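You operate a simulated robot arm through the tools that you are given. There is no shell and no other tool. Be economical: measure what you need, move in short steps, check, and stop when the job is done.

You run a simulated robot arm. Do the job below in one go: nothing can be reset, and whatever is moved stays where it is left.

TASK
Move plug 9 to the black tray, scrub the steel block clean, then stand the card's seal size on it.
Fine: use the green scrubber and put it back. Set down upright: what you pick out, green scrubber. What is to be rubbed or washed off counts as gone when no trace of it is left.
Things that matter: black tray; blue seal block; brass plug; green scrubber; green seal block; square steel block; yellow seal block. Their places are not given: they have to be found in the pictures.

It is judged by the outcome, as a careful person would: the job done as asked, and still so three seconds after it is handed in. It fails if anything else is knocked over, pushed out of place, dropped, spilled or broken. A push-on lid holds only when it is set on centred and level and pressed home; a screw cap is set on level and turned clockwise until tight.

THE ROBOT
A 6-joint arm with a two-finger parallel gripper, fixed in place. Base frame: the origin is at the foot of the arm, x ahead of it, y to its left, z up; the work surface is at about z = 0.9. Lengths are in m, angles in rad, forces in N, time in s.
With the tool pointing down near the work surface it reaches from about 0.24 to 0.64 m from the base axis. Its first joint turns from -1.152 to 1.152 rad. Payload 2.7 kg.
Tool frame: the origin (TCP) lies between the finger pads and is the grasp point; the fingertips stand 0.023 m ahead of it; z points along the fingers, y is the line along which they close. Largest opening 0.094 m; finger width 0.038, thickness 0.01; the body of the gripper, 0.054 by 0.096 m, starts 0.039 m behind the TCP.
Orientation is told as [roll, pitch, yaw] about the base's x, y, z axes, in that order, counted from this pose: with the fingers straight down and closing along the base's y, the tool's x points along the base's -x, its y along +y and its z along -z.

THE INTERFACE
- The arm moves only by the tool move_arm. Its argument "targets" is a list of rows, each an object (a shift or turn left out is 0, a gripper value left out holds the last) with "rotation": the turn, a rotation vector about the tool's x, y, z in units of 120 degrees (1.0 is 120 degrees), a list of three; "delta_pos": the shift along the tool's x, y, z in units of 500 mm (1.0 is 500 mm), a list of three; "claw": the closure in counts, from 0 (fully open) to 255 (shut). In form: [{"rotation": [ax, ay, az], "delta_pos": [x, y, z], "claw": claw}, ...]. A call has 1 to 12 rows; each row is the pose to reach, as a shift and turn from the pose commanded when the call began, along the tool's axes at that moment. A call with a number of a shift or a turn outside -1 to 1 is refused whole. Each row takes 0.2 s and may step no farther than 0.05 m and 0.15 rad from the row before; otherwise, or with a gripper value out of range, the whole call is refused. A pose out of reach is approached as far as the arm can. The call stops where the force on the tool passes 40 N (or 10 N more than at its start, if that is more) or the arm is blocked; 0.2 s more then pass. Each finger travels about 0.045 m/s and halts on what it meets, pressing with about 27 N; the grip force reading is that of the motor and also rises with nothing between the fingers. The clock runs only during rows and for 0.2 s after the last one: add rows that repeat a pose to give the fingers time. It gives the time, the measured TCP pose, the force on the tool (base axes), the opening and the grip force at its end, in the units of the frame above (readings bear some noise), with the torque about the TCP (base axes, N m) and any sound that the robot's microphone picked up.
- Cameras (640 x 400 px; columns grow to the right, rows downward): "scene" is fixed at [0.0878, -0.4455, 1.4297]; the picture's right is [0.65, -0.76, 0.00], its down [-0.41, -0.35, -0.84] and it looks along [0.64, 0.55, -0.54] (base axes); focal length 288 px, centre (320, 200). "wrist" rides on the gripper at [0.086, 0.016, -0.074] in the tool frame; the picture's right is [-0.18, 0.98, 0.00], its down [-0.58, -0.11, -0.81] and it looks along [-0.79, -0.15, 0.59] (tool axes); focal length 243 px, centre (320, 200).
- camera(camera): a new picture of that camera. The clock stands still meanwhile.
- locate(camera, pixels): for up to 12 pixels [column, row] of the newest picture of that camera ("zoom" is the newest enlarged one), the place [x, y, z] in the base frame of the surface seen there, good to about 0.002 m, but the place of the scene camera against the robot may be out by one fixed shift of up to 0.025 m in any direction. The clock stands still meanwhile.
- close_up(camera, box): a new picture of the part [left, top, right, bottom] of that camera's present view, enlarged. The clock stands still meanwhile.
- job_done(): hands the job in; it is judged then, once.

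Keep the steps short. Do not move on a guess: measure, check each grasp and each placing, and mend mistakes. In all there are 80 turns and 46 pictures (those below and enlarged ones count). Leave the gripper open and the arm clear of the work at the hand-in unless told otherwise, and finish with a single line.

The tools are called after ">>>" as name(argument=value, ...) on one line, values as JSON. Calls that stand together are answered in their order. move_arm: Moves the arm, as the interface text tells. Its arguments: {"type":"object","properties":{"targets":{"type":"array","items":{"type":"object","properties":{"rotation":{"type":"array","items":{"type":"number"}},"delta_pos":{"type":"array","items":{"type":"number"}},"claw":{"type":"number"}}}}},"required":["targets"]} The other tools are called the same way: camera (camera) takes a picture; locate (camera, pixels) gives the place of the surface under pixels of a picture; close_up (camera, box) takes an enlarged picture of a part of a camera's view; job_done () hands the job in.

At the start:

```text
t: 0.0
eef_pos: [0.4497, -0.0657, 1.1687]
tcp_rot: [-0.001, 0.001, -0.001]
wrist_force: [0.3, 0.7, -0.3]
ft_torque: [-0.02, 0.0, 0.01]
finger_gap: 0.0938
finger_force: 0.2
```

scene: 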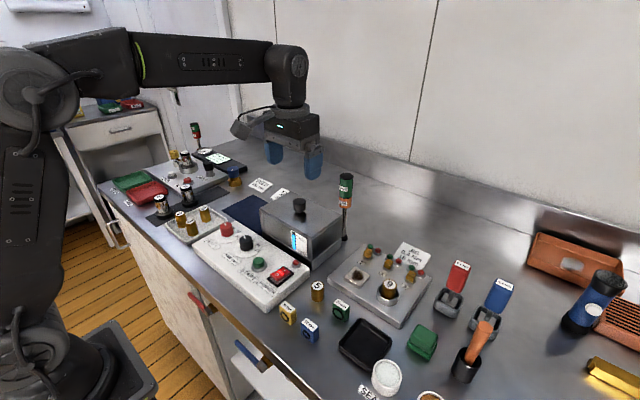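
wrist: 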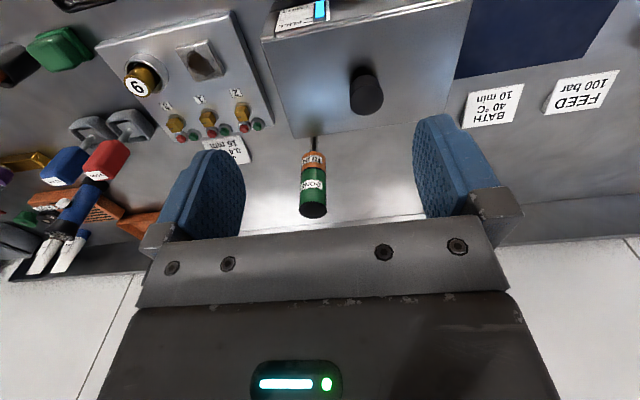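

The scene holds a steel block at about (380,285), seal blocks at about (300,320), and a tray at (365,343). I'll zoom in on them to read the labels.

>>> close_up(camera="scene", box=[260, 230, 460, 400])

>>> close_up(camera="scene", box=[330, 235, 440, 330])

>>> close_up(camera="scene", box=[100, 120, 260, 250])

```text
2.35 times, centred on (360, 315) of scene
```

zoom: 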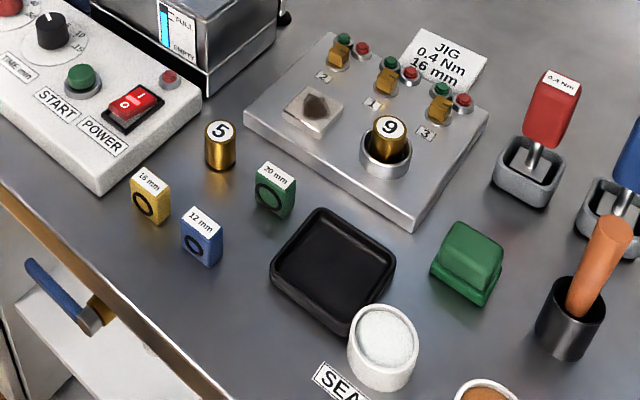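

```text
4.21 times, centred on (385, 282) of scene
```

zoom: 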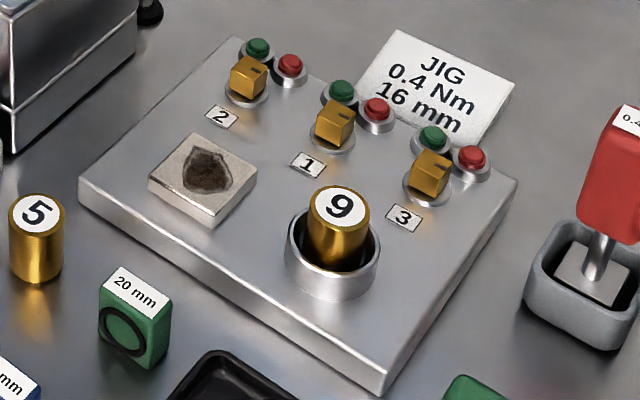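

```text
3.08 times, centred on (180, 185) of scene
```

zoom: 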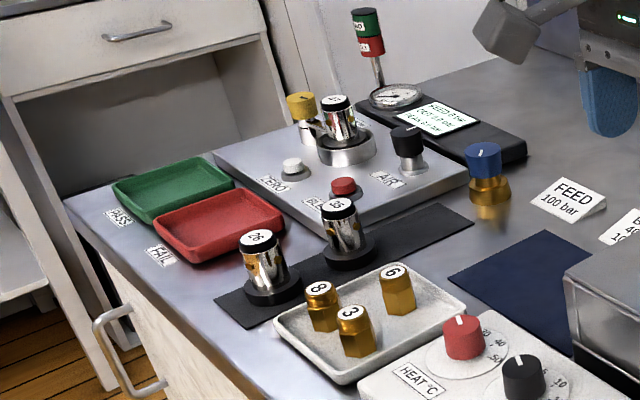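

Plug 9 sits in the ring on the jig plate. The dirty steel block is beside it, the card says 16 mm, and the yellow block is marked 16 mm. Next I'll get rough positions from the scene camera.

>>> locate(camera="scene", pixels=[[390, 284], [357, 276], [365, 343], [423, 340], [288, 306], [310, 323], [342, 304], [317, 285], [345, 178], [400, 252], [384, 372]])

>>> locate(camera="wrist", pixels=[[137, 87], [205, 66], [312, 208], [70, 45], [176, 120], [238, 108]])

```text
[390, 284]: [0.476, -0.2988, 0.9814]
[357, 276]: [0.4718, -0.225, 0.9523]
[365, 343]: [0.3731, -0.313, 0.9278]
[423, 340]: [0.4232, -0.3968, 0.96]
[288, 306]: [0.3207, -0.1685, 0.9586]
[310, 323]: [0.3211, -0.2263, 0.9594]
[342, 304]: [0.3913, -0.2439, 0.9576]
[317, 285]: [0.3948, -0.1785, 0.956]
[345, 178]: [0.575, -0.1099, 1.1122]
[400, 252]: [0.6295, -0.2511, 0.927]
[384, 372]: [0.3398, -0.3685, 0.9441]
```

```text
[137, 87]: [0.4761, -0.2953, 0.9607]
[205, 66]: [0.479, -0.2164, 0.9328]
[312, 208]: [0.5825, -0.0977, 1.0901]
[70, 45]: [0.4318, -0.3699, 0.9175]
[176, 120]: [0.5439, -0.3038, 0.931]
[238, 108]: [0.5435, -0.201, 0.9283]
```

The scene camera reads about 21 mm high in z and about 8 mm low in y compared with the wrist camera. I'll move the arm above the jig area for accurate wrist views.

>>> move_arm(targets=[{"delta_pos": [0.02, -0.09, 0]}, {"delta_pos": [0.04, -0.18, 0]}, {"delta_pos": [0.06, -0.27, 0]}, {"delta_pos": [0.09, -0.35, 0]}, {"delta_pos": [0.12, -0.43, 0]}, {"delta_pos": [0.16, -0.47, 0]}, {"delta_pos": [0.2, -0.47, 0]}])

>>> camera(camera="wrist")

```text
t: 1.6
eef_pos: [0.3494, -0.3012, 1.1694]
tcp_rot: [-0.001, 0.0, 0.003]
wrist_force: [-1.2, -0.7, -0.4]
ft_torque: [0.02, 0.0, 0.01]
finger_gap: 0.094
finger_force: 0.0
```

```text
40 pictures are left
```

wrist: 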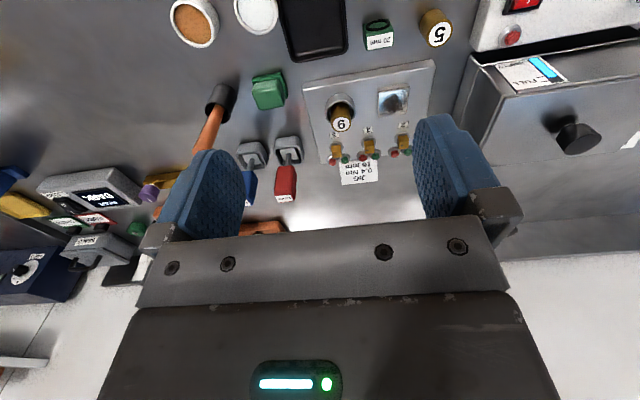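

Now I'll zoom in on the jig area of the wrist view to measure it.

>>> close_up(camera="wrist", box=[240, 0, 470, 190])

```text
2.11 times, centred on (355, 95) of wrist
```

zoom: 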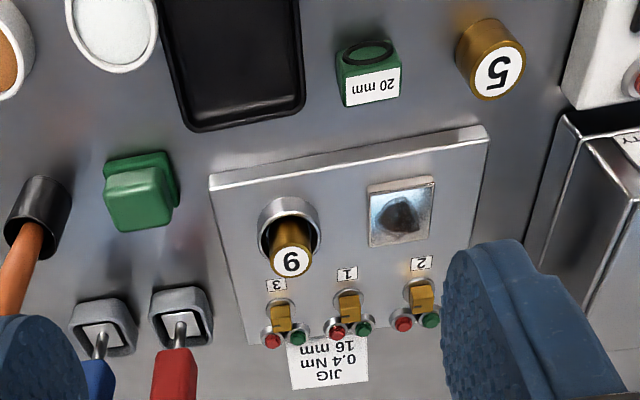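

>>> locate(camera="zoom", pixels=[[275, 262], [308, 262], [292, 248], [292, 275], [368, 186], [434, 178], [430, 240], [372, 246], [262, 225], [318, 225], [287, 200], [212, 190]])

>>> locate(camera="zoom", pixels=[[108, 178], [160, 170], [170, 222], [120, 230], [106, 162], [165, 152], [180, 190], [230, 60], [350, 95], [395, 92], [282, 302], [345, 290]])

```text
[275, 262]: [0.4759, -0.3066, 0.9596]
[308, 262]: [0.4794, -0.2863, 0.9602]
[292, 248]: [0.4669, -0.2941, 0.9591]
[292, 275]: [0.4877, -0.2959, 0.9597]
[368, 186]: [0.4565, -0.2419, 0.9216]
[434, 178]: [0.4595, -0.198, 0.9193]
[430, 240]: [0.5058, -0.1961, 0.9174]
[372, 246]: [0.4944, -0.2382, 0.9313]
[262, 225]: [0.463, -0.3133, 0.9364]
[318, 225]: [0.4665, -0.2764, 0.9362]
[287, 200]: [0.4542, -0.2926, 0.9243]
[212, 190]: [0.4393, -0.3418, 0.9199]
```

```text
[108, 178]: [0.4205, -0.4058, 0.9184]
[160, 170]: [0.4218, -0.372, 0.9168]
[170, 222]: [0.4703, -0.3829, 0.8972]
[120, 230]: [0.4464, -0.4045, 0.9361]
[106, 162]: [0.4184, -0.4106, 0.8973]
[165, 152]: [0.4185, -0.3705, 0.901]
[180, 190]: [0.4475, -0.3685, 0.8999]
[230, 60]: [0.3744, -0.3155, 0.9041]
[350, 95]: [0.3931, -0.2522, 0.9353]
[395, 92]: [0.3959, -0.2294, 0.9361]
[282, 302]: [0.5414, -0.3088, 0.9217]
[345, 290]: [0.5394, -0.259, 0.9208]
```

Plug 9 is centred near (0.4775, -0.2955) with its top at z 0.960 and the ring rim at 0.936. I'll go above it with the fingers partly closed to about 0.05.

>>> move_arm(targets=[{"delta_pos": [-0.06, 0.003, 0.05], "claw": 115}, {"delta_pos": [-0.12, 0.006, 0.1]}, {"delta_pos": [-0.18, 0.009, 0.15]}, {"delta_pos": [-0.23, 0.0114, 0.2]}, {"delta_pos": [-0.256, 0.0114, 0.26]}, {"delta_pos": [-0.256, 0.0114, 0.3]}, {"delta_pos": [-0.256, 0.0114, 0.34]}])

>>> camera(camera="wrist")

```text
t: 3.2
eef_pos: [0.4782, -0.2959, 1.0004]
tcp_rot: [0.0, 0.001, 0.001]
wrist_force: [0.0, -0.5, -1.9]
ft_torque: [0.01, 0.01, 0.02]
finger_gap: 0.0516
finger_force: 0.0
```

```text
38 pictures are left
```

wrist: 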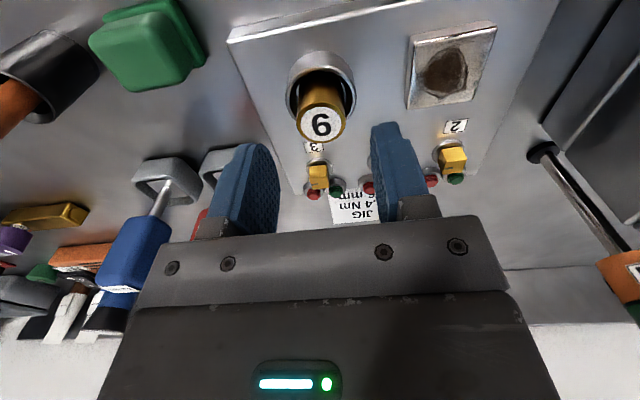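

The plug top is at about (322,123), between the fingers. I'll re-measure the plug, block and scrubber from here.

>>> locate(camera="wrist", pixels=[[301, 123], [342, 123], [321, 107], [321, 139], [416, 42], [490, 30], [481, 100], [412, 104], [125, 30], [170, 15], [195, 55], [135, 78]])

```text
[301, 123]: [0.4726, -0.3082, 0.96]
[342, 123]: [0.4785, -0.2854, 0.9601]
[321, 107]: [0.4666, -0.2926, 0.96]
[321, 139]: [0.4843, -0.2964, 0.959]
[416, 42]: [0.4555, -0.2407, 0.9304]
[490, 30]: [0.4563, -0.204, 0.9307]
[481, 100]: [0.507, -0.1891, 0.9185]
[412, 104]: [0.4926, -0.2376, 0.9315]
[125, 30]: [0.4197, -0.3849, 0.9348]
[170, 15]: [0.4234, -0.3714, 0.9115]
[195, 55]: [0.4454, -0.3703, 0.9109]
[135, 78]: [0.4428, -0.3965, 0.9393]
```

I'll descend to z 0.961 and close on the plug.

>>> move_arm(targets=[{"delta_pos": [0.005, 0.002, 0.03]}, {"delta_pos": [0.005, 0.002, 0.06]}, {"delta_pos": [0.005, 0.002, 0.078]}, {"delta_pos": [0.005, 0.002, 0.078], "claw": 255}, {"delta_pos": [0.005, 0.002, 0.078], "claw": 255}, {"delta_pos": [0.005, 0.002, 0.078], "claw": 255}, {"delta_pos": [0.005, 0.002, 0.078], "claw": 255}])

```text
t: 4.8
eef_pos: [0.4749, -0.2959, 0.9595]
tcp_rot: [0.001, 0.001, 0.0]
wrist_force: [-0.4, -7.2, -3.9]
ft_torque: [-0.69, -0.31, 0.03]
finger_gap: 0.0441
finger_force: 45.2
```

The fingers stopped at 0.044 with force, so they are gripping the ring rim and not the plug. I'll open them and go up.

>>> move_arm(targets=[{"claw": 115}, {"claw": 115}, {"delta_pos": [0, 0, -0.018]}, {"delta_pos": [0, 0, -0.018]}])

>>> camera(camera="wrist")

```text
t: 5.8
eef_pos: [0.4755, -0.2946, 0.97]
tcp_rot: [-0.001, -0.001, 0.0]
wrist_force: [-0.4, -0.4, 0.1]
ft_torque: [-0.02, 0.01, 0.0]
finger_gap: 0.0516
finger_force: 0.0
```

```text
37 pictures are left
```

wrist: 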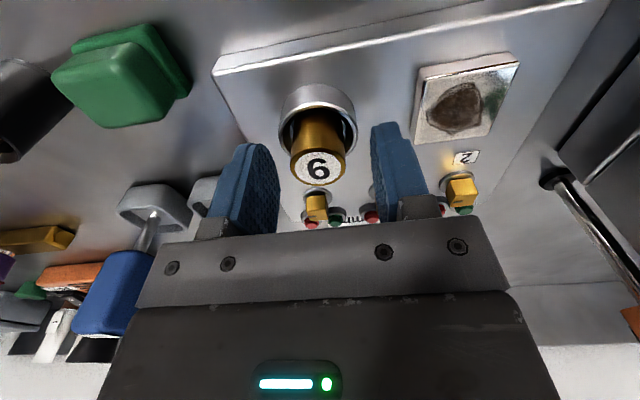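

Nothing moved. From z 0.97 (tips at 0.947) I'll go 3 mm lower, which stays above the ring, and close again.

>>> move_arm(targets=[{"delta_pos": [0, 0, 0.006]}, {"delta_pos": [0, 0, 0.006], "claw": 255}, {"delta_pos": [0, 0, 0.006]}, {"delta_pos": [0, 0, 0.006]}, {"delta_pos": [0, 0, 0.006]}, {"delta_pos": [0, 0, 0.006]}])

```text
t: 7.2
eef_pos: [0.4763, -0.2934, 0.9663]
tcp_rot: [-0.001, 0.001, 0.0]
wrist_force: [-0.1, 1.1, 0.7]
ft_torque: [0.05, 0.0, 0.01]
finger_gap: 0.027
finger_force: 27.2
```

The gap is 0.027, so the plug is gripped. Now I'll lift it slowly.

>>> move_arm(targets=[{"delta_pos": [0, 0, -0.01]}, {"delta_pos": [0, 0, -0.03]}, {"delta_pos": [0, 0, -0.06]}, {"delta_pos": [0, 0, -0.1]}, {"delta_pos": [0, 0, -0.15]}])

>>> camera(camera="wrist")

>>> close_up(camera="scene", box=[300, 200, 460, 390])

```text
t: 8.4
eef_pos: [0.4753, -0.2942, 1.0429]
tcp_rot: [0.0, -0.001, 0.0]
wrist_force: [0.4, -0.3, -1.7]
ft_torque: [-0.03, 0.03, 0.01]
finger_gap: 0.027
finger_force: 26.9
```

```text
36 pictures are left
```

wrist: 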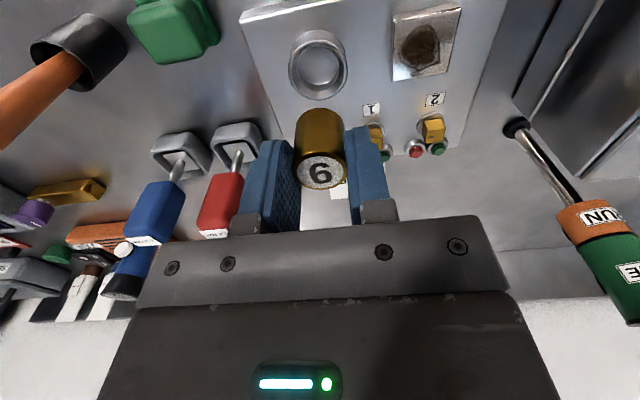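

```text
2.11 times, centred on (380, 295) of scene
```

zoom: 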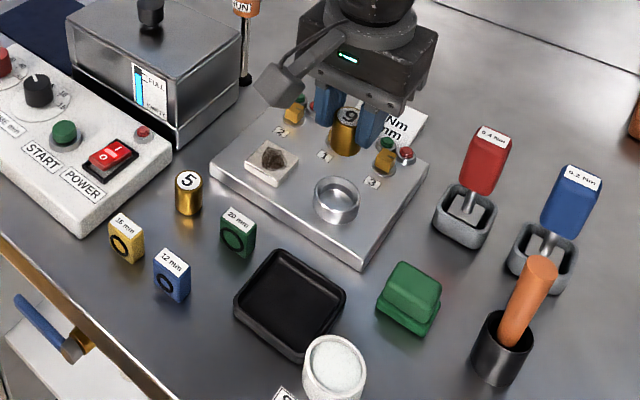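

The plug is clear of the ring and upright. Next I'll measure the tray in this enlarged scene picture.

>>> locate(camera="zoom", pixels=[[282, 252], [342, 293], [297, 352], [237, 302], [290, 300], [296, 285], [280, 315], [332, 365], [336, 200], [345, 112]])

```text
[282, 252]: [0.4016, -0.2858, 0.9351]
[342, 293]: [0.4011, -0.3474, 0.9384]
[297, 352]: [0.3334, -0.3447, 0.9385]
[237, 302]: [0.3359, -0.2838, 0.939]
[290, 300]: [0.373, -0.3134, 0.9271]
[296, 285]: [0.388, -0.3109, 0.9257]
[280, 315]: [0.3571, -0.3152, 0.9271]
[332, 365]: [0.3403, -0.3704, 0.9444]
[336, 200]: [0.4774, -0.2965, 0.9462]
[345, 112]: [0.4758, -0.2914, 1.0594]
```

I estimate the tray centre at about (0.369, -0.309) with its floor at z 0.906. I'll move the plug above it at TCP z 1.0 and look.

>>> move_arm(targets=[{"delta_pos": [0.07, -0.01, 0]}, {"delta_pos": [0.14, -0.02, 0]}, {"delta_pos": [0.212, -0.03, 0.02]}, {"delta_pos": [0.212, -0.03, 0.06]}, {"delta_pos": [0.212, -0.03, 0.086]}])

>>> camera(camera="wrist")

>>> close_up(camera="scene", box=[300, 230, 440, 390])

```text
t: 9.6
eef_pos: [0.3672, -0.3083, 1.0]
tcp_rot: [0.0, -0.001, -0.001]
wrist_force: [0.0, 0.3, -1.0]
ft_torque: [0.03, 0.0, -0.03]
finger_gap: 0.027
finger_force: 26.7
```

```text
34 pictures are left
```

wrist: 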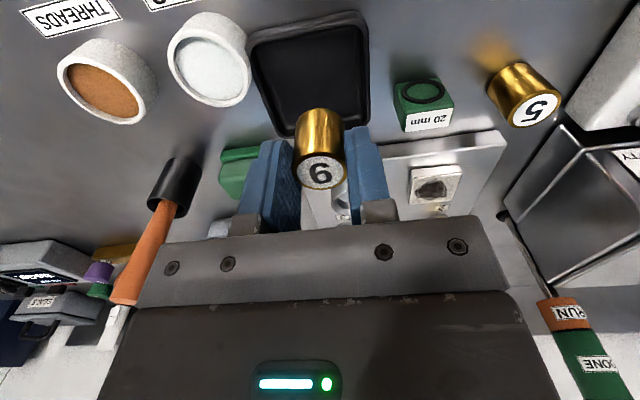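

```text
2.50 times, centred on (370, 310) of scene
```

zoom: 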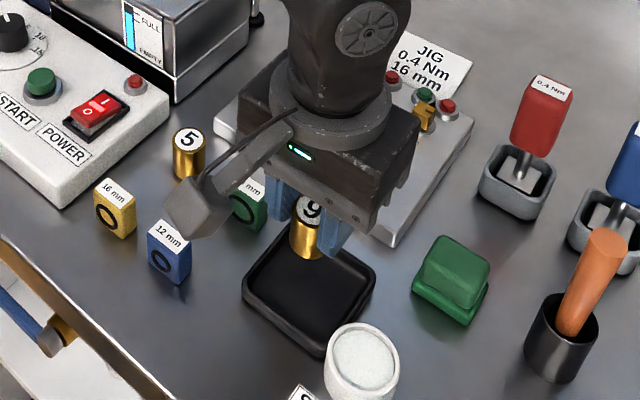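

>>> locate(camera="wrist", pixels=[[252, 38], [360, 18], [366, 123], [288, 130], [310, 70], [320, 115], [320, 172]])

>>> locate(camera="zoom", pixels=[[305, 255], [308, 205], [290, 300], [185, 178], [190, 137]])

```text
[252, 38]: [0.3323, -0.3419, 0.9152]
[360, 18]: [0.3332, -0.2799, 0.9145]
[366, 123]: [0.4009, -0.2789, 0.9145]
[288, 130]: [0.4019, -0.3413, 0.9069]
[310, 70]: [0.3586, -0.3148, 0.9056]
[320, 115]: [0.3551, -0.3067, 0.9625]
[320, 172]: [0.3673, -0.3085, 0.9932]
```

```text
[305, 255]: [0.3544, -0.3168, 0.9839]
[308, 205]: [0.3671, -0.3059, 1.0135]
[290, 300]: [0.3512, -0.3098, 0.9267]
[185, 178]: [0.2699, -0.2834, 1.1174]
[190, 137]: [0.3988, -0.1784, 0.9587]
```

The tray centre is (0.367, -0.310), so the plug is directly over it. The plug's bottom is at about 0.960 and the floor at 0.906. I'll descend 47 mm first.

>>> move_arm(targets=[{"delta_pos": [0, -0.002, 0.05]}, {"delta_pos": [0, -0.002, 0.08]}, {"delta_pos": [0, -0.002, 0.094]}])

>>> close_up(camera="scene", box=[300, 250, 440, 390])

```text
t: 10.4
eef_pos: [0.3687, -0.3095, 0.9503]
tcp_rot: [-0.001, 0.0, 0.0]
wrist_force: [0.8, -0.8, -1.1]
ft_torque: [-0.01, -0.01, 0.02]
finger_gap: 0.0269
finger_force: 27.1
```

```text
2.86 times, centred on (370, 320) of scene
```

zoom: 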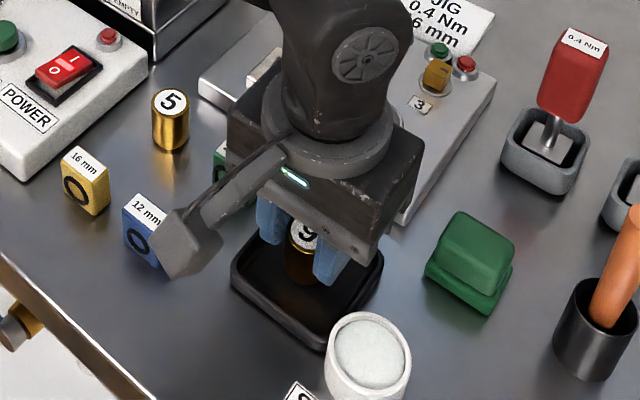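

No contact yet. I'll lower it another 4 mm in small steps.

>>> move_arm(targets=[{"delta_pos": [0, 0, 0.003]}, {"delta_pos": [0, 0, 0.006]}, {"delta_pos": [0, 0, 0.008]}])

```text
t: 11.2
eef_pos: [0.3698, -0.3102, 0.9469]
tcp_rot: [-0.003, -0.001, 0.001]
wrist_force: [-3.4, 1.8, 11.0]
ft_torque: [0.04, 0.17, -0.02]
finger_gap: 0.0271
finger_force: 26.7
```

The force reads 11 N upward, so the plug is on the tray floor. I'll open the fingers to about 0.05 and go straight up.

>>> move_arm(targets=[{"delta_pos": [0, 0, 0.007], "claw": 170}, {"delta_pos": [0, 0, 0.007], "claw": 115}, {"delta_pos": [0, 0, 0.007]}, {"delta_pos": [0, 0, -0.04]}, {"delta_pos": [0, 0, -0.1]}, {"delta_pos": [0, 0, -0.18]}])

>>> camera(camera="wrist")

```text
t: 12.6
eef_pos: [0.3695, -0.3089, 1.0381]
tcp_rot: [0.002, -0.002, 0.001]
wrist_force: [0.4, 0.2, 0.4]
ft_torque: [-0.01, -0.01, -0.02]
finger_gap: 0.0517
finger_force: 0.0
```

```text
31 pictures are left
```

wrist: 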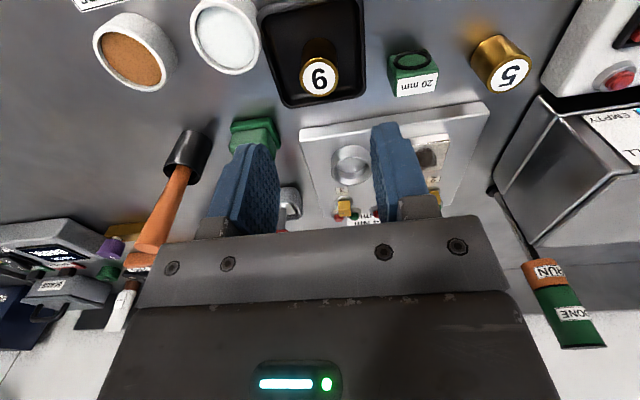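

The plug stands upright in the tray. Next I'll go near the green scrubber to measure it.

>>> move_arm(targets=[{"delta_pos": [0, 0, -0.08], "claw": 0}, {"delta_pos": [-0.02, -0.08, -0.08]}, {"delta_pos": [-0.06, -0.152, -0.08]}])

>>> camera(camera="wrist")

>>> close_up(camera="wrist", box=[240, 30, 420, 150])

```text
t: 13.4
eef_pos: [0.3985, -0.3854, 1.0774]
tcp_rot: [0.0, -0.001, 0.0]
wrist_force: [-0.6, -1.4, 0.3]
ft_torque: [0.01, -0.01, 0.01]
finger_gap: 0.0939
finger_force: 0.1
```

```text
30 pictures are left
```

wrist: 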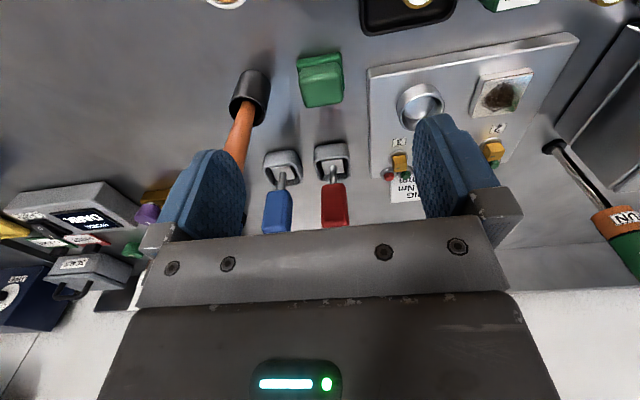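

```text
3.33 times, centred on (330, 90) of wrist
```

zoom: 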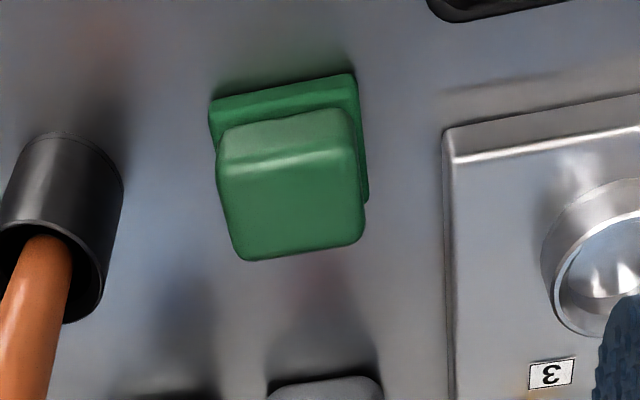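

>>> locate(camera="zoom", pixels=[[212, 102], [352, 78], [366, 195], [222, 180], [352, 170], [362, 236], [245, 256], [290, 215], [225, 150], [350, 125], [446, 145], [630, 120]])

>>> locate(camera="wrist", pixels=[[250, 95], [250, 72], [283, 160], [331, 152], [279, 215], [334, 210], [334, 190], [479, 80], [533, 70], [521, 112], [473, 112], [240, 130]])

```text
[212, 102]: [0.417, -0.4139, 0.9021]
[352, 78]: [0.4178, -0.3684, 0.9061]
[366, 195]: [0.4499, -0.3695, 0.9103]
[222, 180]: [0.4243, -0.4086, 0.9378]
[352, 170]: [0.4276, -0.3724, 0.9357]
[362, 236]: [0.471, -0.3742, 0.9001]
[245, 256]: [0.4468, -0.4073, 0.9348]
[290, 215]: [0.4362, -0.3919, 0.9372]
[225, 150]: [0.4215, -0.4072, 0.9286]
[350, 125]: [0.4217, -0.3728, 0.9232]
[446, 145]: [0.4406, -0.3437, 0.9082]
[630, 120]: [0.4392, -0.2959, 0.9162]
```

```text
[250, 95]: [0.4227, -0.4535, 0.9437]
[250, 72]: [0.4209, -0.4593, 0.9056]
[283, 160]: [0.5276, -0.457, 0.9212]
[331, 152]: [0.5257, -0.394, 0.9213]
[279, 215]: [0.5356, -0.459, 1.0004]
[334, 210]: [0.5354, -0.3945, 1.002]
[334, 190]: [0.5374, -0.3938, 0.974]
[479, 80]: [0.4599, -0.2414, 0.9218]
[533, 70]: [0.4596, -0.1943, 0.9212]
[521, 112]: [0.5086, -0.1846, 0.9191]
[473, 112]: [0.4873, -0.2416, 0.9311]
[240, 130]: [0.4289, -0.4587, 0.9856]
```

The scrubber handle spans y -0.409 to -0.373 and x 0.421 to 0.452, with its top at 0.938. It sits on a wider pad. The orange-handled tool next to it is close, so I'll measure its extent.

>>> locate(camera="wrist", pixels=[[254, 108], [246, 140], [251, 115], [229, 130], [236, 155], [269, 90], [265, 120], [262, 80], [324, 60], [320, 100]])

>>> locate(camera="scene", pixels=[[487, 326], [480, 335], [455, 358], [462, 370], [495, 332], [473, 345]])

```text
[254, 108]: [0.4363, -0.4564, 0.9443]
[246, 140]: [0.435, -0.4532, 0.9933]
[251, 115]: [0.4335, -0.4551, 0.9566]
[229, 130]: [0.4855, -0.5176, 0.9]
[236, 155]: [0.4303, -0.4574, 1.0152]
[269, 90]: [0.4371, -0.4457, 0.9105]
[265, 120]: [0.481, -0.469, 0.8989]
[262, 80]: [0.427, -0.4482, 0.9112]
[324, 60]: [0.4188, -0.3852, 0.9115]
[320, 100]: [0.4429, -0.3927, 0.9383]
```

```text
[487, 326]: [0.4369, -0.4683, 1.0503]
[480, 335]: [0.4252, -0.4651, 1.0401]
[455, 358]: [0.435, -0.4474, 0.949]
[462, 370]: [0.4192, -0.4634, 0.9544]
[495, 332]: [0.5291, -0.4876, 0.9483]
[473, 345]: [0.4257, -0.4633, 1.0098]
```

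The orange handle's edge is at y about -0.452, which leaves at least 13 mm. I'll go over the scrubber with a gap of about 0.054.

>>> move_arm(targets=[{"delta_pos": [-0.04, -0.006, 0], "claw": 108}, {"delta_pos": [-0.076, -0.011, 0]}, {"delta_pos": [-0.076, -0.011, 0.08]}, {"delta_pos": [-0.076, -0.011, 0.155]}])

>>> camera(camera="wrist")

```text
t: 14.4
eef_pos: [0.44, -0.3926, 0.9986]
tcp_rot: [0.0, 0.0, 0.001]
wrist_force: [0.1, 0.1, 1.1]
ft_torque: [0.0, 0.03, 0.02]
finger_gap: 0.0543
finger_force: 0.1
```

```text
28 pictures are left
```

wrist: 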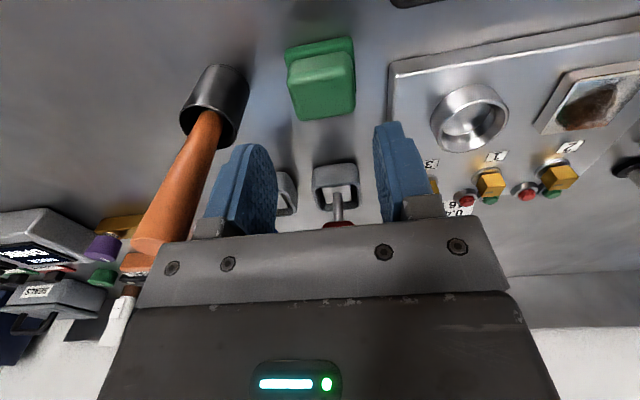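

>>> locate(camera="wrist", pixels=[[291, 80], [353, 73], [354, 110], [297, 117], [324, 95], [320, 65], [288, 48], [352, 40], [197, 175], [218, 130]])

```text
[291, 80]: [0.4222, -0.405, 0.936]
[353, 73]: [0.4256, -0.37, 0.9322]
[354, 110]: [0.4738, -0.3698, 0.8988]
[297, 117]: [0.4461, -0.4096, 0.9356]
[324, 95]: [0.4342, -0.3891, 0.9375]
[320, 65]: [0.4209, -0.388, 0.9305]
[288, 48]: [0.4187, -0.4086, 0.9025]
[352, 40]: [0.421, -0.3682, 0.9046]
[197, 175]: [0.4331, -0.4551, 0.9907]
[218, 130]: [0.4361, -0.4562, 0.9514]
```

The handle centre is at about (0.434, -0.389) with a slight yaw of about -0.06. I'll descend to TCP z 0.942 and close.

>>> move_arm(targets=[{"delta_pos": [0.006, 0.005, 0.04], "rotation": [0, 0, 0.028]}, {"delta_pos": [0.006, 0.005, 0.08], "rotation": [0, 0, 0.028]}, {"delta_pos": [0.006, 0.005, 0.113], "rotation": [0, 0, 0.028]}, {"delta_pos": [0.006, 0.005, 0.113], "rotation": [0, 0, 0.028], "claw": 255}, {"delta_pos": [0.006, 0.005, 0.113], "rotation": [0, 0, 0.028]}, {"delta_pos": [0.006, 0.005, 0.113], "rotation": [0, 0, 0.028]}, {"delta_pos": [0.006, 0.005, 0.113], "rotation": [0, 0, 0.028]}])

```text
t: 16.0
eef_pos: [0.4336, -0.3876, 0.9418]
tcp_rot: [-0.001, -0.001, -0.058]
wrist_force: [-0.9, -0.1, 0.6]
ft_torque: [0.01, 0.0, 0.01]
finger_gap: 0.0391
finger_force: 27.5
```

The scrubber is gripped with a gap of 0.039. I'll lift it 8 cm and then carry it above the steel block.

>>> move_arm(targets=[{"delta_pos": [0, 0, -0.02]}, {"delta_pos": [0, 0, -0.08]}, {"delta_pos": [0, 0, -0.16]}, {"delta_pos": [-0.015, 0.08, -0.16], "rotation": [0, 0, -0.007]}, {"delta_pos": [-0.03, 0.16, -0.16], "rotation": [0, 0, -0.014]}, {"delta_pos": [-0.045, 0.24, -0.16], "rotation": [0, 0, -0.021]}, {"delta_pos": [-0.064, 0.32, -0.16], "rotation": [0, 0, -0.028]}, {"delta_pos": [-0.064, 0.337, -0.16], "rotation": [0, 0, -0.028]}])

>>> camera(camera="wrist")

>>> close_up(camera="scene", box=[300, 210, 440, 350])

```text
t: 17.8
eef_pos: [0.4758, -0.2209, 1.0222]
tcp_rot: [0.0, 0.0, 0.0]
wrist_force: [0.5, -0.4, -0.5]
ft_torque: [0.0, -0.01, -0.01]
finger_gap: 0.0395
finger_force: 27.0
```

```text
27 pictures are left
```

wrist: 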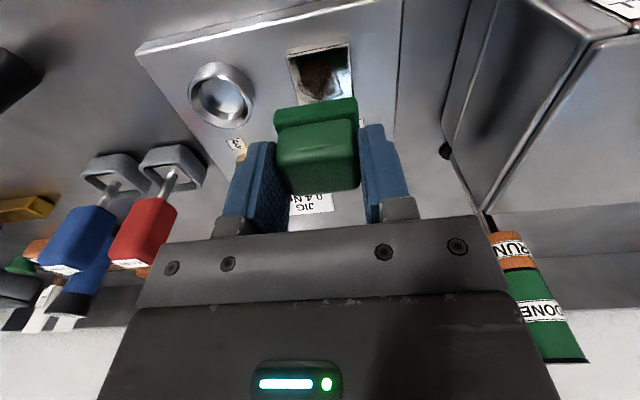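

```text
2.86 times, centred on (370, 280) of scene
```

zoom: 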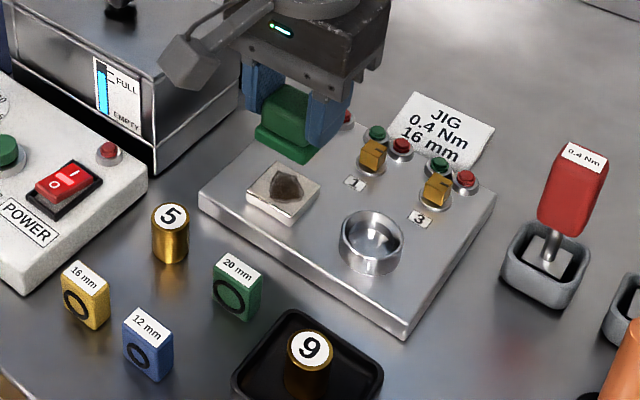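

Before lowering, I'll check the distance to the instrument box and re-measure the block.

>>> locate(camera="wrist", pixels=[[290, 55], [347, 48], [320, 75], [443, 130], [480, 190], [580, 40], [470, 60], [350, 90], [298, 100], [282, 112], [354, 100]])

>>> locate(camera="zoom", pixels=[[155, 172], [240, 85], [280, 165], [319, 185], [295, 222], [248, 198], [153, 95], [287, 187], [372, 160], [262, 140], [300, 160]])

```text
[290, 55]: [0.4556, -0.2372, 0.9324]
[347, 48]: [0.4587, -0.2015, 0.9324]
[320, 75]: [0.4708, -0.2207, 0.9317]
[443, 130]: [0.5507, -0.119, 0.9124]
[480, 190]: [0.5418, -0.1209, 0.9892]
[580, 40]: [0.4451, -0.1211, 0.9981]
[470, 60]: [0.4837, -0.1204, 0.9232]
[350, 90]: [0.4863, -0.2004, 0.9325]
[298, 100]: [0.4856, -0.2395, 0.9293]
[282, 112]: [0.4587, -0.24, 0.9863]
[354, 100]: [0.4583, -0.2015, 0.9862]
```

```text
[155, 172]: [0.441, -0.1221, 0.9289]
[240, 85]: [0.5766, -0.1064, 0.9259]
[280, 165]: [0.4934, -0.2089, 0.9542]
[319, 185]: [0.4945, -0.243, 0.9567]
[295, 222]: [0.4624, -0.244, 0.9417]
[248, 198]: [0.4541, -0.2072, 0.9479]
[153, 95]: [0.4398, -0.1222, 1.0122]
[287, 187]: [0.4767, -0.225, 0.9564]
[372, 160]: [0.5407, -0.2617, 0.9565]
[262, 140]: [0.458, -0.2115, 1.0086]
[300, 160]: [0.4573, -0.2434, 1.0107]
```

The box wall is at y -0.121, well clear. The block centre is (0.475, -0.221) with its top at 0.932, and the pad is right over it. I'll lower to just above contact, then take small steps.

>>> move_arm(targets=[{"delta_pos": [0, 0, 0.05]}, {"delta_pos": [0, 0, 0.084]}, {"delta_pos": [0, 0, 0.09]}, {"delta_pos": [0, 0, 0.094]}])

```text
t: 18.8
eef_pos: [0.4753, -0.2222, 0.9761]
tcp_rot: [-0.001, 0.0, 0.001]
wrist_force: [-0.3, -0.3, -1.1]
ft_torque: [0.01, 0.0, -0.03]
finger_gap: 0.0391
finger_force: 27.0
```

>>> move_arm(targets=[{"delta_pos": [0, 0, 0.003]}, {"delta_pos": [0, 0, 0.006]}])

```text
t: 19.4
eef_pos: [0.4749, -0.2231, 0.973]
tcp_rot: [0.002, 0.0, -0.001]
wrist_force: [-1.4, 0.7, 0.8]
ft_torque: [-0.02, 0.02, -0.01]
finger_gap: 0.039
finger_force: 26.9
```

>>> move_arm(targets=[{"delta_pos": [0, 0, 0.002]}, {"delta_pos": [0, 0, 0.004]}])

```text
t: 20.0
eef_pos: [0.4756, -0.2227, 0.9715]
tcp_rot: [-0.001, -0.004, 0.001]
wrist_force: [-0.5, -0.2, 13.0]
ft_torque: [0.1, 0.18, -0.02]
finger_gap: 0.0392
finger_force: 27.2
```

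There is contact at 13 N. Now I'll scrub with strokes along x, with small y offsets that stay clear of the ring and switches.

>>> move_arm(targets=[{"delta_pos": [0.026, 0, 0]}, {"delta_pos": [0, 0, 0]}, {"delta_pos": [-0.026, 0, 0]}, {"delta_pos": [0, 0.016, 0]}, {"delta_pos": [0.026, 0.016, 0]}, {"delta_pos": [-0.026, 0.016, 0]}, {"delta_pos": [-0.026, -0.016, 0]}, {"delta_pos": [0.026, -0.016, 0]}, {"delta_pos": [0, -0.016, 0]}, {"delta_pos": [0, 0.02, 0]}, {"delta_pos": [0, -0.02, 0]}, {"delta_pos": [0, 0, 0]}])

```text
t: 22.6
eef_pos: [0.4756, -0.2253, 0.9719]
tcp_rot: [-0.003, -0.001, 0.001]
wrist_force: [0.6, -6.3, 18.3]
ft_torque: [-0.16, -0.04, -0.04]
finger_gap: 0.0393
finger_force: 27.0
```

The strokes ran through. I'll do another round, then lift to look.

>>> move_arm(targets=[{"delta_pos": [0.026, 0.006, 0]}, {"delta_pos": [-0.026, 0.006, 0]}, {"delta_pos": [0.026, -0.01, 0]}, {"delta_pos": [-0.026, -0.01, 0]}, {"delta_pos": [-0.02, 0.02, 0]}, {"delta_pos": [0.02, 0.02, 0]}, {"delta_pos": [0.026, 0, 0]}, {"delta_pos": [-0.026, 0, 0]}, {"delta_pos": [0, 0, 0]}, {"delta_pos": [0, 0, -0.04]}, {"delta_pos": [0, 0, -0.1]}])

>>> close_up(camera="wrist", box=[240, 20, 400, 130])

>>> close_up(camera="scene", box=[320, 240, 400, 300])

```text
t: 25.0
eef_pos: [0.4746, -0.2224, 1.0206]
tcp_rot: [0.003, 0.002, 0.001]
wrist_force: [0.1, 0.1, 0.5]
ft_torque: [0.04, 0.02, 0.03]
finger_gap: 0.0392
finger_force: 27.0
```

```text
3.64 times, centred on (320, 75) of wrist
```

zoom: 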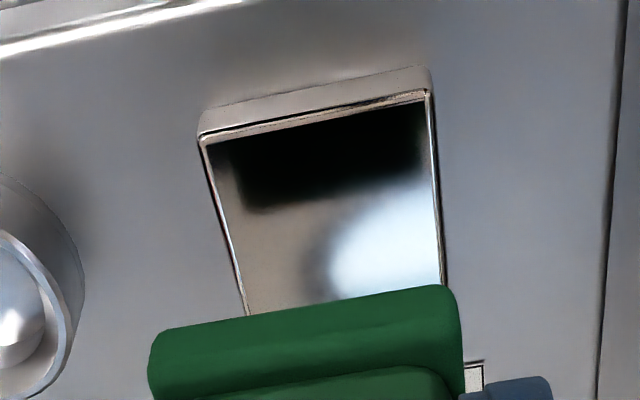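

```text
6.67 times, centred on (360, 270) of scene
```

zoom: 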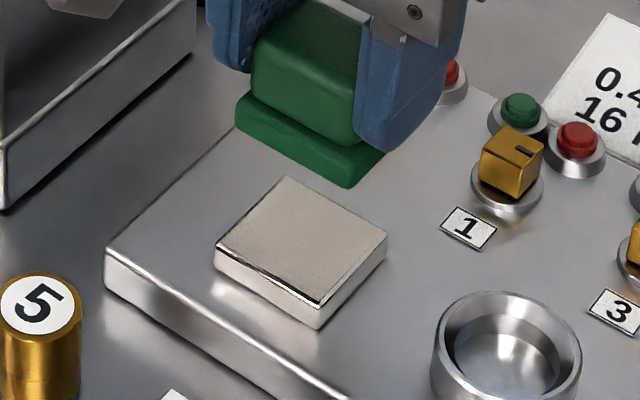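

The block looks clean; the dark patch in the wrist view is a reflection. I'll carry the scrubber back above its place and check the block again from there.

>>> move_arm(targets=[{"delta_pos": [0.01, -0.08, 0]}, {"delta_pos": [0.03, -0.16, 0], "rotation": [0, 0, 0.01]}, {"delta_pos": [0.06, -0.24, 0], "rotation": [0, 0, 0.02]}, {"delta_pos": [0.0834, -0.3, 0], "rotation": [0, 0, 0.028]}, {"delta_pos": [0.0834, -0.3326, 0], "rotation": [0, 0, 0.028]}])

>>> camera(camera="wrist")

>>> close_up(camera="scene", box=[320, 240, 400, 300])

```text
t: 26.2
eef_pos: [0.4347, -0.3895, 1.0197]
tcp_rot: [0.001, 0.0, -0.058]
wrist_force: [-0.6, -0.3, 0.7]
ft_torque: [0.0, 0.05, -0.05]
finger_gap: 0.0388
finger_force: 27.3
```

```text
23 pictures are left
```

wrist: 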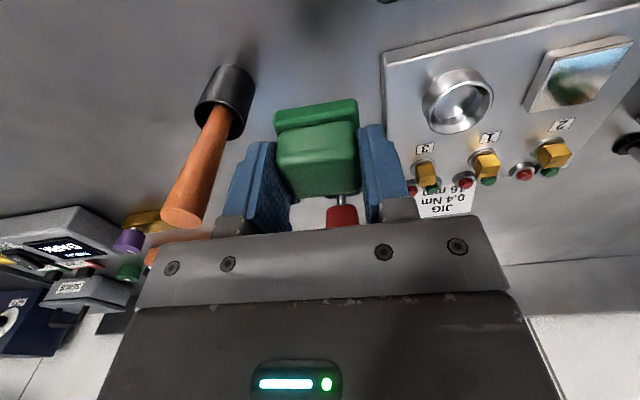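

```text
6.67 times, centred on (360, 270) of scene
```

zoom: 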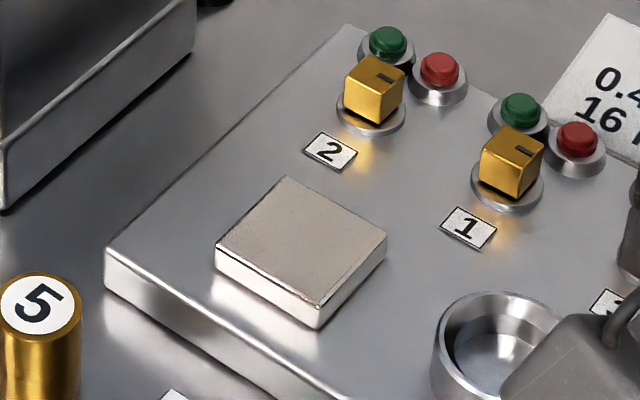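

The block is clean, and the green in it is a reflection. I'll lower the scrubber to just above the table and then touch down.

>>> move_arm(targets=[{"delta_pos": [0, 0, 0.08]}, {"delta_pos": [0, 0, 0.14]}, {"delta_pos": [0, 0, 0.152]}, {"delta_pos": [0, 0, 0.154]}])

```text
t: 27.2
eef_pos: [0.4335, -0.3897, 0.9426]
tcp_rot: [-0.001, 0.0, -0.058]
wrist_force: [-0.5, -0.4, -0.5]
ft_torque: [0.01, 0.0, -0.01]
finger_gap: 0.0393
finger_force: 26.9
```

>>> move_arm(targets=[{"delta_pos": [0, 0, 0.002]}, {"delta_pos": [0, 0, 0.003]}])

```text
t: 27.8
eef_pos: [0.4354, -0.3888, 0.9405]
tcp_rot: [0.0, 0.002, -0.057]
wrist_force: [0.0, -0.5, -0.9]
ft_torque: [-0.03, 0.01, 0.02]
finger_gap: 0.0391
finger_force: 26.9
```

>>> move_arm(targets=[{"delta_pos": [0, 0, 0.002]}, {"delta_pos": [0, 0, 0.003]}])

```text
t: 28.4
eef_pos: [0.4341, -0.3883, 0.9402]
tcp_rot: [-0.001, 0.0, -0.057]
wrist_force: [0.3, 0.1, -0.4]
ft_torque: [0.02, 0.01, -0.02]
finger_gap: 0.0392
finger_force: 27.0
```

>>> move_arm(targets=[{"delta_pos": [0, 0, 0.002]}, {"delta_pos": [0, 0, 0.003]}])

```text
t: 29.0
eef_pos: [0.4341, -0.3889, 0.9404]
tcp_rot: [-0.001, 0.001, -0.057]
wrist_force: [0.3, 0.3, 0.0]
ft_torque: [-0.02, -0.04, -0.02]
finger_gap: 0.0392
finger_force: 26.9
```

>>> move_arm(targets=[{"delta_pos": [0, 0, 0.002]}, {"delta_pos": [0, 0, 0.003]}])

>>> close_up(camera="scene", box=[380, 290, 480, 390])

```text
t: 29.6
eef_pos: [0.4354, -0.3899, 0.9391]
tcp_rot: [-0.003, -0.002, -0.058]
wrist_force: [-4.9, -0.2, 12.2]
ft_torque: [0.08, 0.09, 0.05]
finger_gap: 0.0392
finger_force: 26.9
```

```text
4.00 times, centred on (430, 340) of scene
```

zoom: 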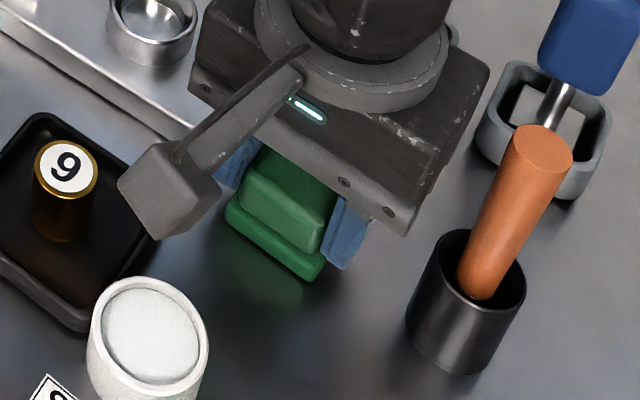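

Touched down at 12 N. I'll open to 0.054 and go straight up.

>>> move_arm(targets=[{"claw": 108}, {"claw": 108}, {"delta_pos": [0, 0, 0]}, {"delta_pos": [0, 0, -0.06]}, {"delta_pos": [0, 0, -0.15]}, {"delta_pos": [0, 0, -0.23]}])

>>> camera(camera="wrist")

```text
t: 31.0
eef_pos: [0.4315, -0.389, 1.051]
tcp_rot: [0.001, 0.0, -0.057]
wrist_force: [0.3, 0.6, 0.2]
ft_torque: [0.01, 0.02, 0.03]
finger_gap: 0.0541
finger_force: 0.0
```

```text
20 pictures are left
```

wrist: 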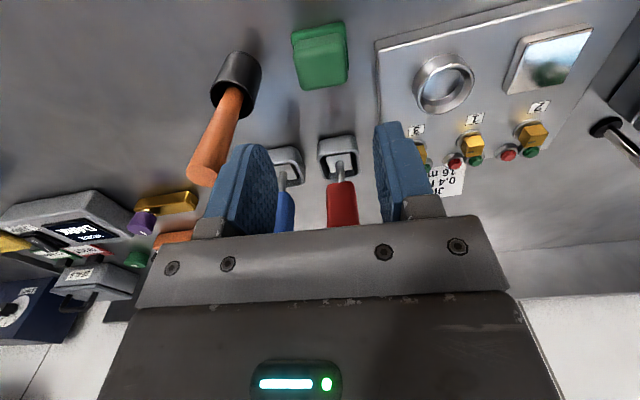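

The scrubber stands upright in its place. Next is the yellow 16 mm seal block, near (0.32, -0.16). I'll move the arm to a viewing pose.

>>> move_arm(targets=[{"delta_pos": [0, 0, -0.09], "claw": 0}, {"delta_pos": [0.05, 0.06, -0.1], "rotation": [0, 0, -0.01]}, {"delta_pos": [0.1, 0.12, -0.1], "rotation": [0, 0, -0.02]}, {"delta_pos": [0.15, 0.18, -0.1], "rotation": [0, 0, -0.0275]}, {"delta_pos": [0.2, 0.24, -0.1], "rotation": [0, 0, -0.0275]}, {"delta_pos": [0.25, 0.3, -0.1], "rotation": [0, 0, -0.0275]}, {"delta_pos": [0.3, 0.36, -0.1], "rotation": [0, 0, -0.0275]}, {"delta_pos": [0.324, 0.412, -0.1], "rotation": [0, 0, -0.0275]}])

>>> camera(camera="wrist")

```text
t: 32.8
eef_pos: [0.2828, -0.1709, 1.1028]
tcp_rot: [0.001, 0.001, 0.0]
wrist_force: [0.3, 0.3, 0.0]
ft_torque: [0.03, 0.03, 0.02]
finger_gap: 0.094
finger_force: 0.0
```

```text
19 pictures are left
```

wrist: 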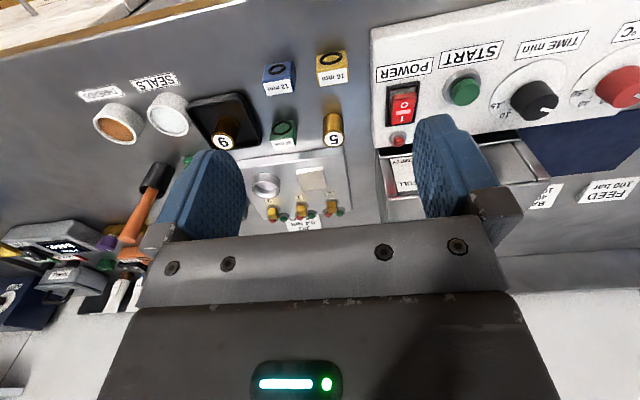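

>>> close_up(camera="wrist", box=[250, 30, 410, 140])

>>> close_up(camera="scene", box=[265, 265, 355, 355])

```text
3.64 times, centred on (330, 85) of wrist
```

zoom: 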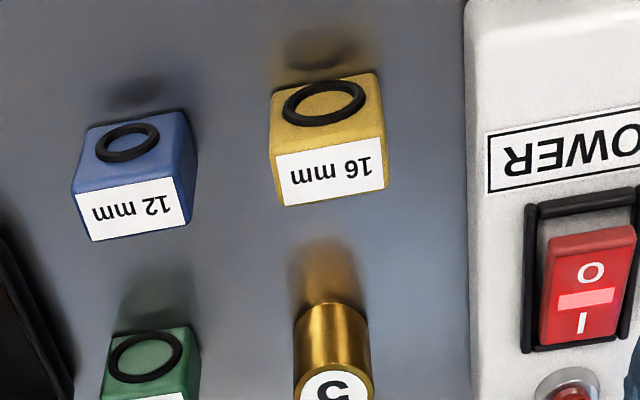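

```text
4.44 times, centred on (310, 310) of scene
```

zoom: 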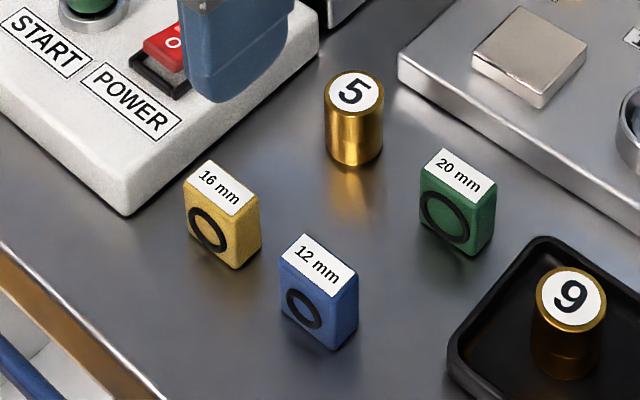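

I'll locate the yellow block's label corners and face in the wrist picture.

>>> locate(camera="wrist", pixels=[[319, 73], [346, 69], [347, 79], [322, 85], [333, 77], [332, 58], [319, 55], [345, 51], [266, 85], [291, 80], [332, 118], [376, 60]])

>>> locate(camera="zoom", pixels=[[212, 163], [258, 196], [236, 214], [188, 182], [222, 190], [236, 262], [188, 228]])

```text
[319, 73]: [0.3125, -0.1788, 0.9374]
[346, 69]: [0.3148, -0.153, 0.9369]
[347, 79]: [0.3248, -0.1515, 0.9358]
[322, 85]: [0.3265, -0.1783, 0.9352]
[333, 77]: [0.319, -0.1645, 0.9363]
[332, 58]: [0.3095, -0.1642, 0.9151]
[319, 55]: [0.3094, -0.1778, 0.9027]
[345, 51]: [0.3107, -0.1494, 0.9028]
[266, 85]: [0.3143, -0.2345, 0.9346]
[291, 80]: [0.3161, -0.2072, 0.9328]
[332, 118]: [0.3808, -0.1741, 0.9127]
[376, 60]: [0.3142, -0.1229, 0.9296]
```

```text
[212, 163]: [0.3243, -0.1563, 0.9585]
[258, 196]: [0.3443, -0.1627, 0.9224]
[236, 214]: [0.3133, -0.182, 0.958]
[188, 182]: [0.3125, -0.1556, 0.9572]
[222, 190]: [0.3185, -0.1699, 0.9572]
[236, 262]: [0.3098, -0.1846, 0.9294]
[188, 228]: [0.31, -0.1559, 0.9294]
```

The yellow block is centred at (0.319, -0.165), is 0.028 wide in y, and has its top at 0.937. I'll go above it with the fingers at a gap of 0.045, which clears the blue block and the console.

>>> move_arm(targets=[{"delta_pos": [-0.0725, 0.012, 0.03], "claw": 133}, {"delta_pos": [-0.0725, 0.012, 0.08]}, {"delta_pos": [-0.0725, 0.012, 0.14]}, {"delta_pos": [-0.0725, 0.012, 0.2]}, {"delta_pos": [-0.0725, 0.012, 0.22]}])

>>> camera(camera="wrist")

```text
t: 34.0
eef_pos: [0.3204, -0.169, 0.9916]
tcp_rot: [0.001, -0.001, 0.001]
wrist_force: [0.3, -0.1, -0.2]
ft_torque: [0.03, 0.0, 0.01]
finger_gap: 0.0447
finger_force: 0.0
```

```text
16 pictures are left
```

wrist: 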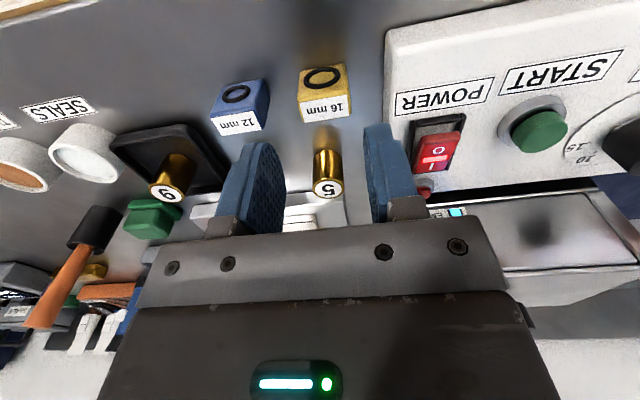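

>>> locate(camera="wrist", pixels=[[299, 105], [348, 100], [348, 112], [304, 117], [324, 108], [266, 108], [388, 60], [298, 90], [346, 85]])

```text
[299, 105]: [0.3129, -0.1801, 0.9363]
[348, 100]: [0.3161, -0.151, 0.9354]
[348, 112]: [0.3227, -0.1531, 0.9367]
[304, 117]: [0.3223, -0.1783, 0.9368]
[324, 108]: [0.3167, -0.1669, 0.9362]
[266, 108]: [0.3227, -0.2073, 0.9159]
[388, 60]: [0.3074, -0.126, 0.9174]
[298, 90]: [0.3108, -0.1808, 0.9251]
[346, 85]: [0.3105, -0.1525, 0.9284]
```

The block is centred between the fingers. I'll descend to about z 0.943 and close.

>>> move_arm(targets=[{"delta_pos": [0.002, 0.001, 0.04]}, {"delta_pos": [0.002, 0.001, 0.08]}, {"delta_pos": [0.002, 0.001, 0.098]}, {"delta_pos": [0.002, 0.001, 0.098], "claw": 255}, {"delta_pos": [0.002, 0.001, 0.098]}, {"delta_pos": [0.002, 0.001, 0.098]}, {"delta_pos": [0.002, 0.001, 0.098]}])

```text
t: 35.6
eef_pos: [0.3206, -0.1671, 0.9453]
tcp_rot: [0.0, -0.001, -0.002]
wrist_force: [0.1, -0.3, 0.0]
ft_torque: [0.0, 0.01, 0.04]
finger_gap: 0.0308
finger_force: 27.5
```

The block is gripped with a gap of 0.031. I'll lift it and carry it to above the steel block.

>>> move_arm(targets=[{"delta_pos": [0, 0, -0.02]}, {"delta_pos": [0, 0, -0.08]}, {"delta_pos": [0, 0, -0.17]}, {"delta_pos": [-0.06, -0.05, -0.17]}, {"delta_pos": [-0.13, -0.1, -0.17]}, {"delta_pos": [-0.2, -0.11, -0.17]}, {"delta_pos": [-0.26, -0.11, -0.17]}, {"delta_pos": [-0.311, -0.11, -0.17]}])

>>> camera(camera="wrist")

>>> close_up(camera="scene", box=[300, 210, 420, 310])

```text
t: 37.4
eef_pos: [0.4757, -0.2231, 1.0271]
tcp_rot: [0.002, 0.0, -0.001]
wrist_force: [-1.0, 0.1, 0.1]
ft_torque: [-0.01, 0.0, 0.0]
finger_gap: 0.0308
finger_force: 26.9
```

```text
15 pictures are left
```

wrist: 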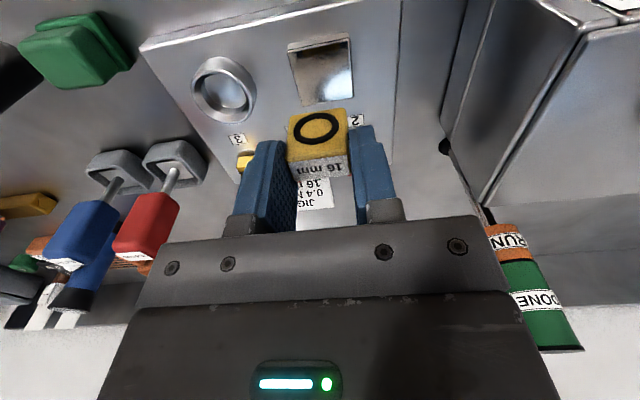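

```text
4.00 times, centred on (360, 260) of scene
```

zoom: 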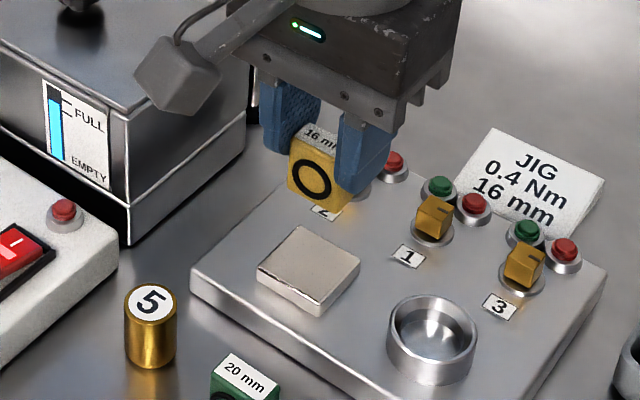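

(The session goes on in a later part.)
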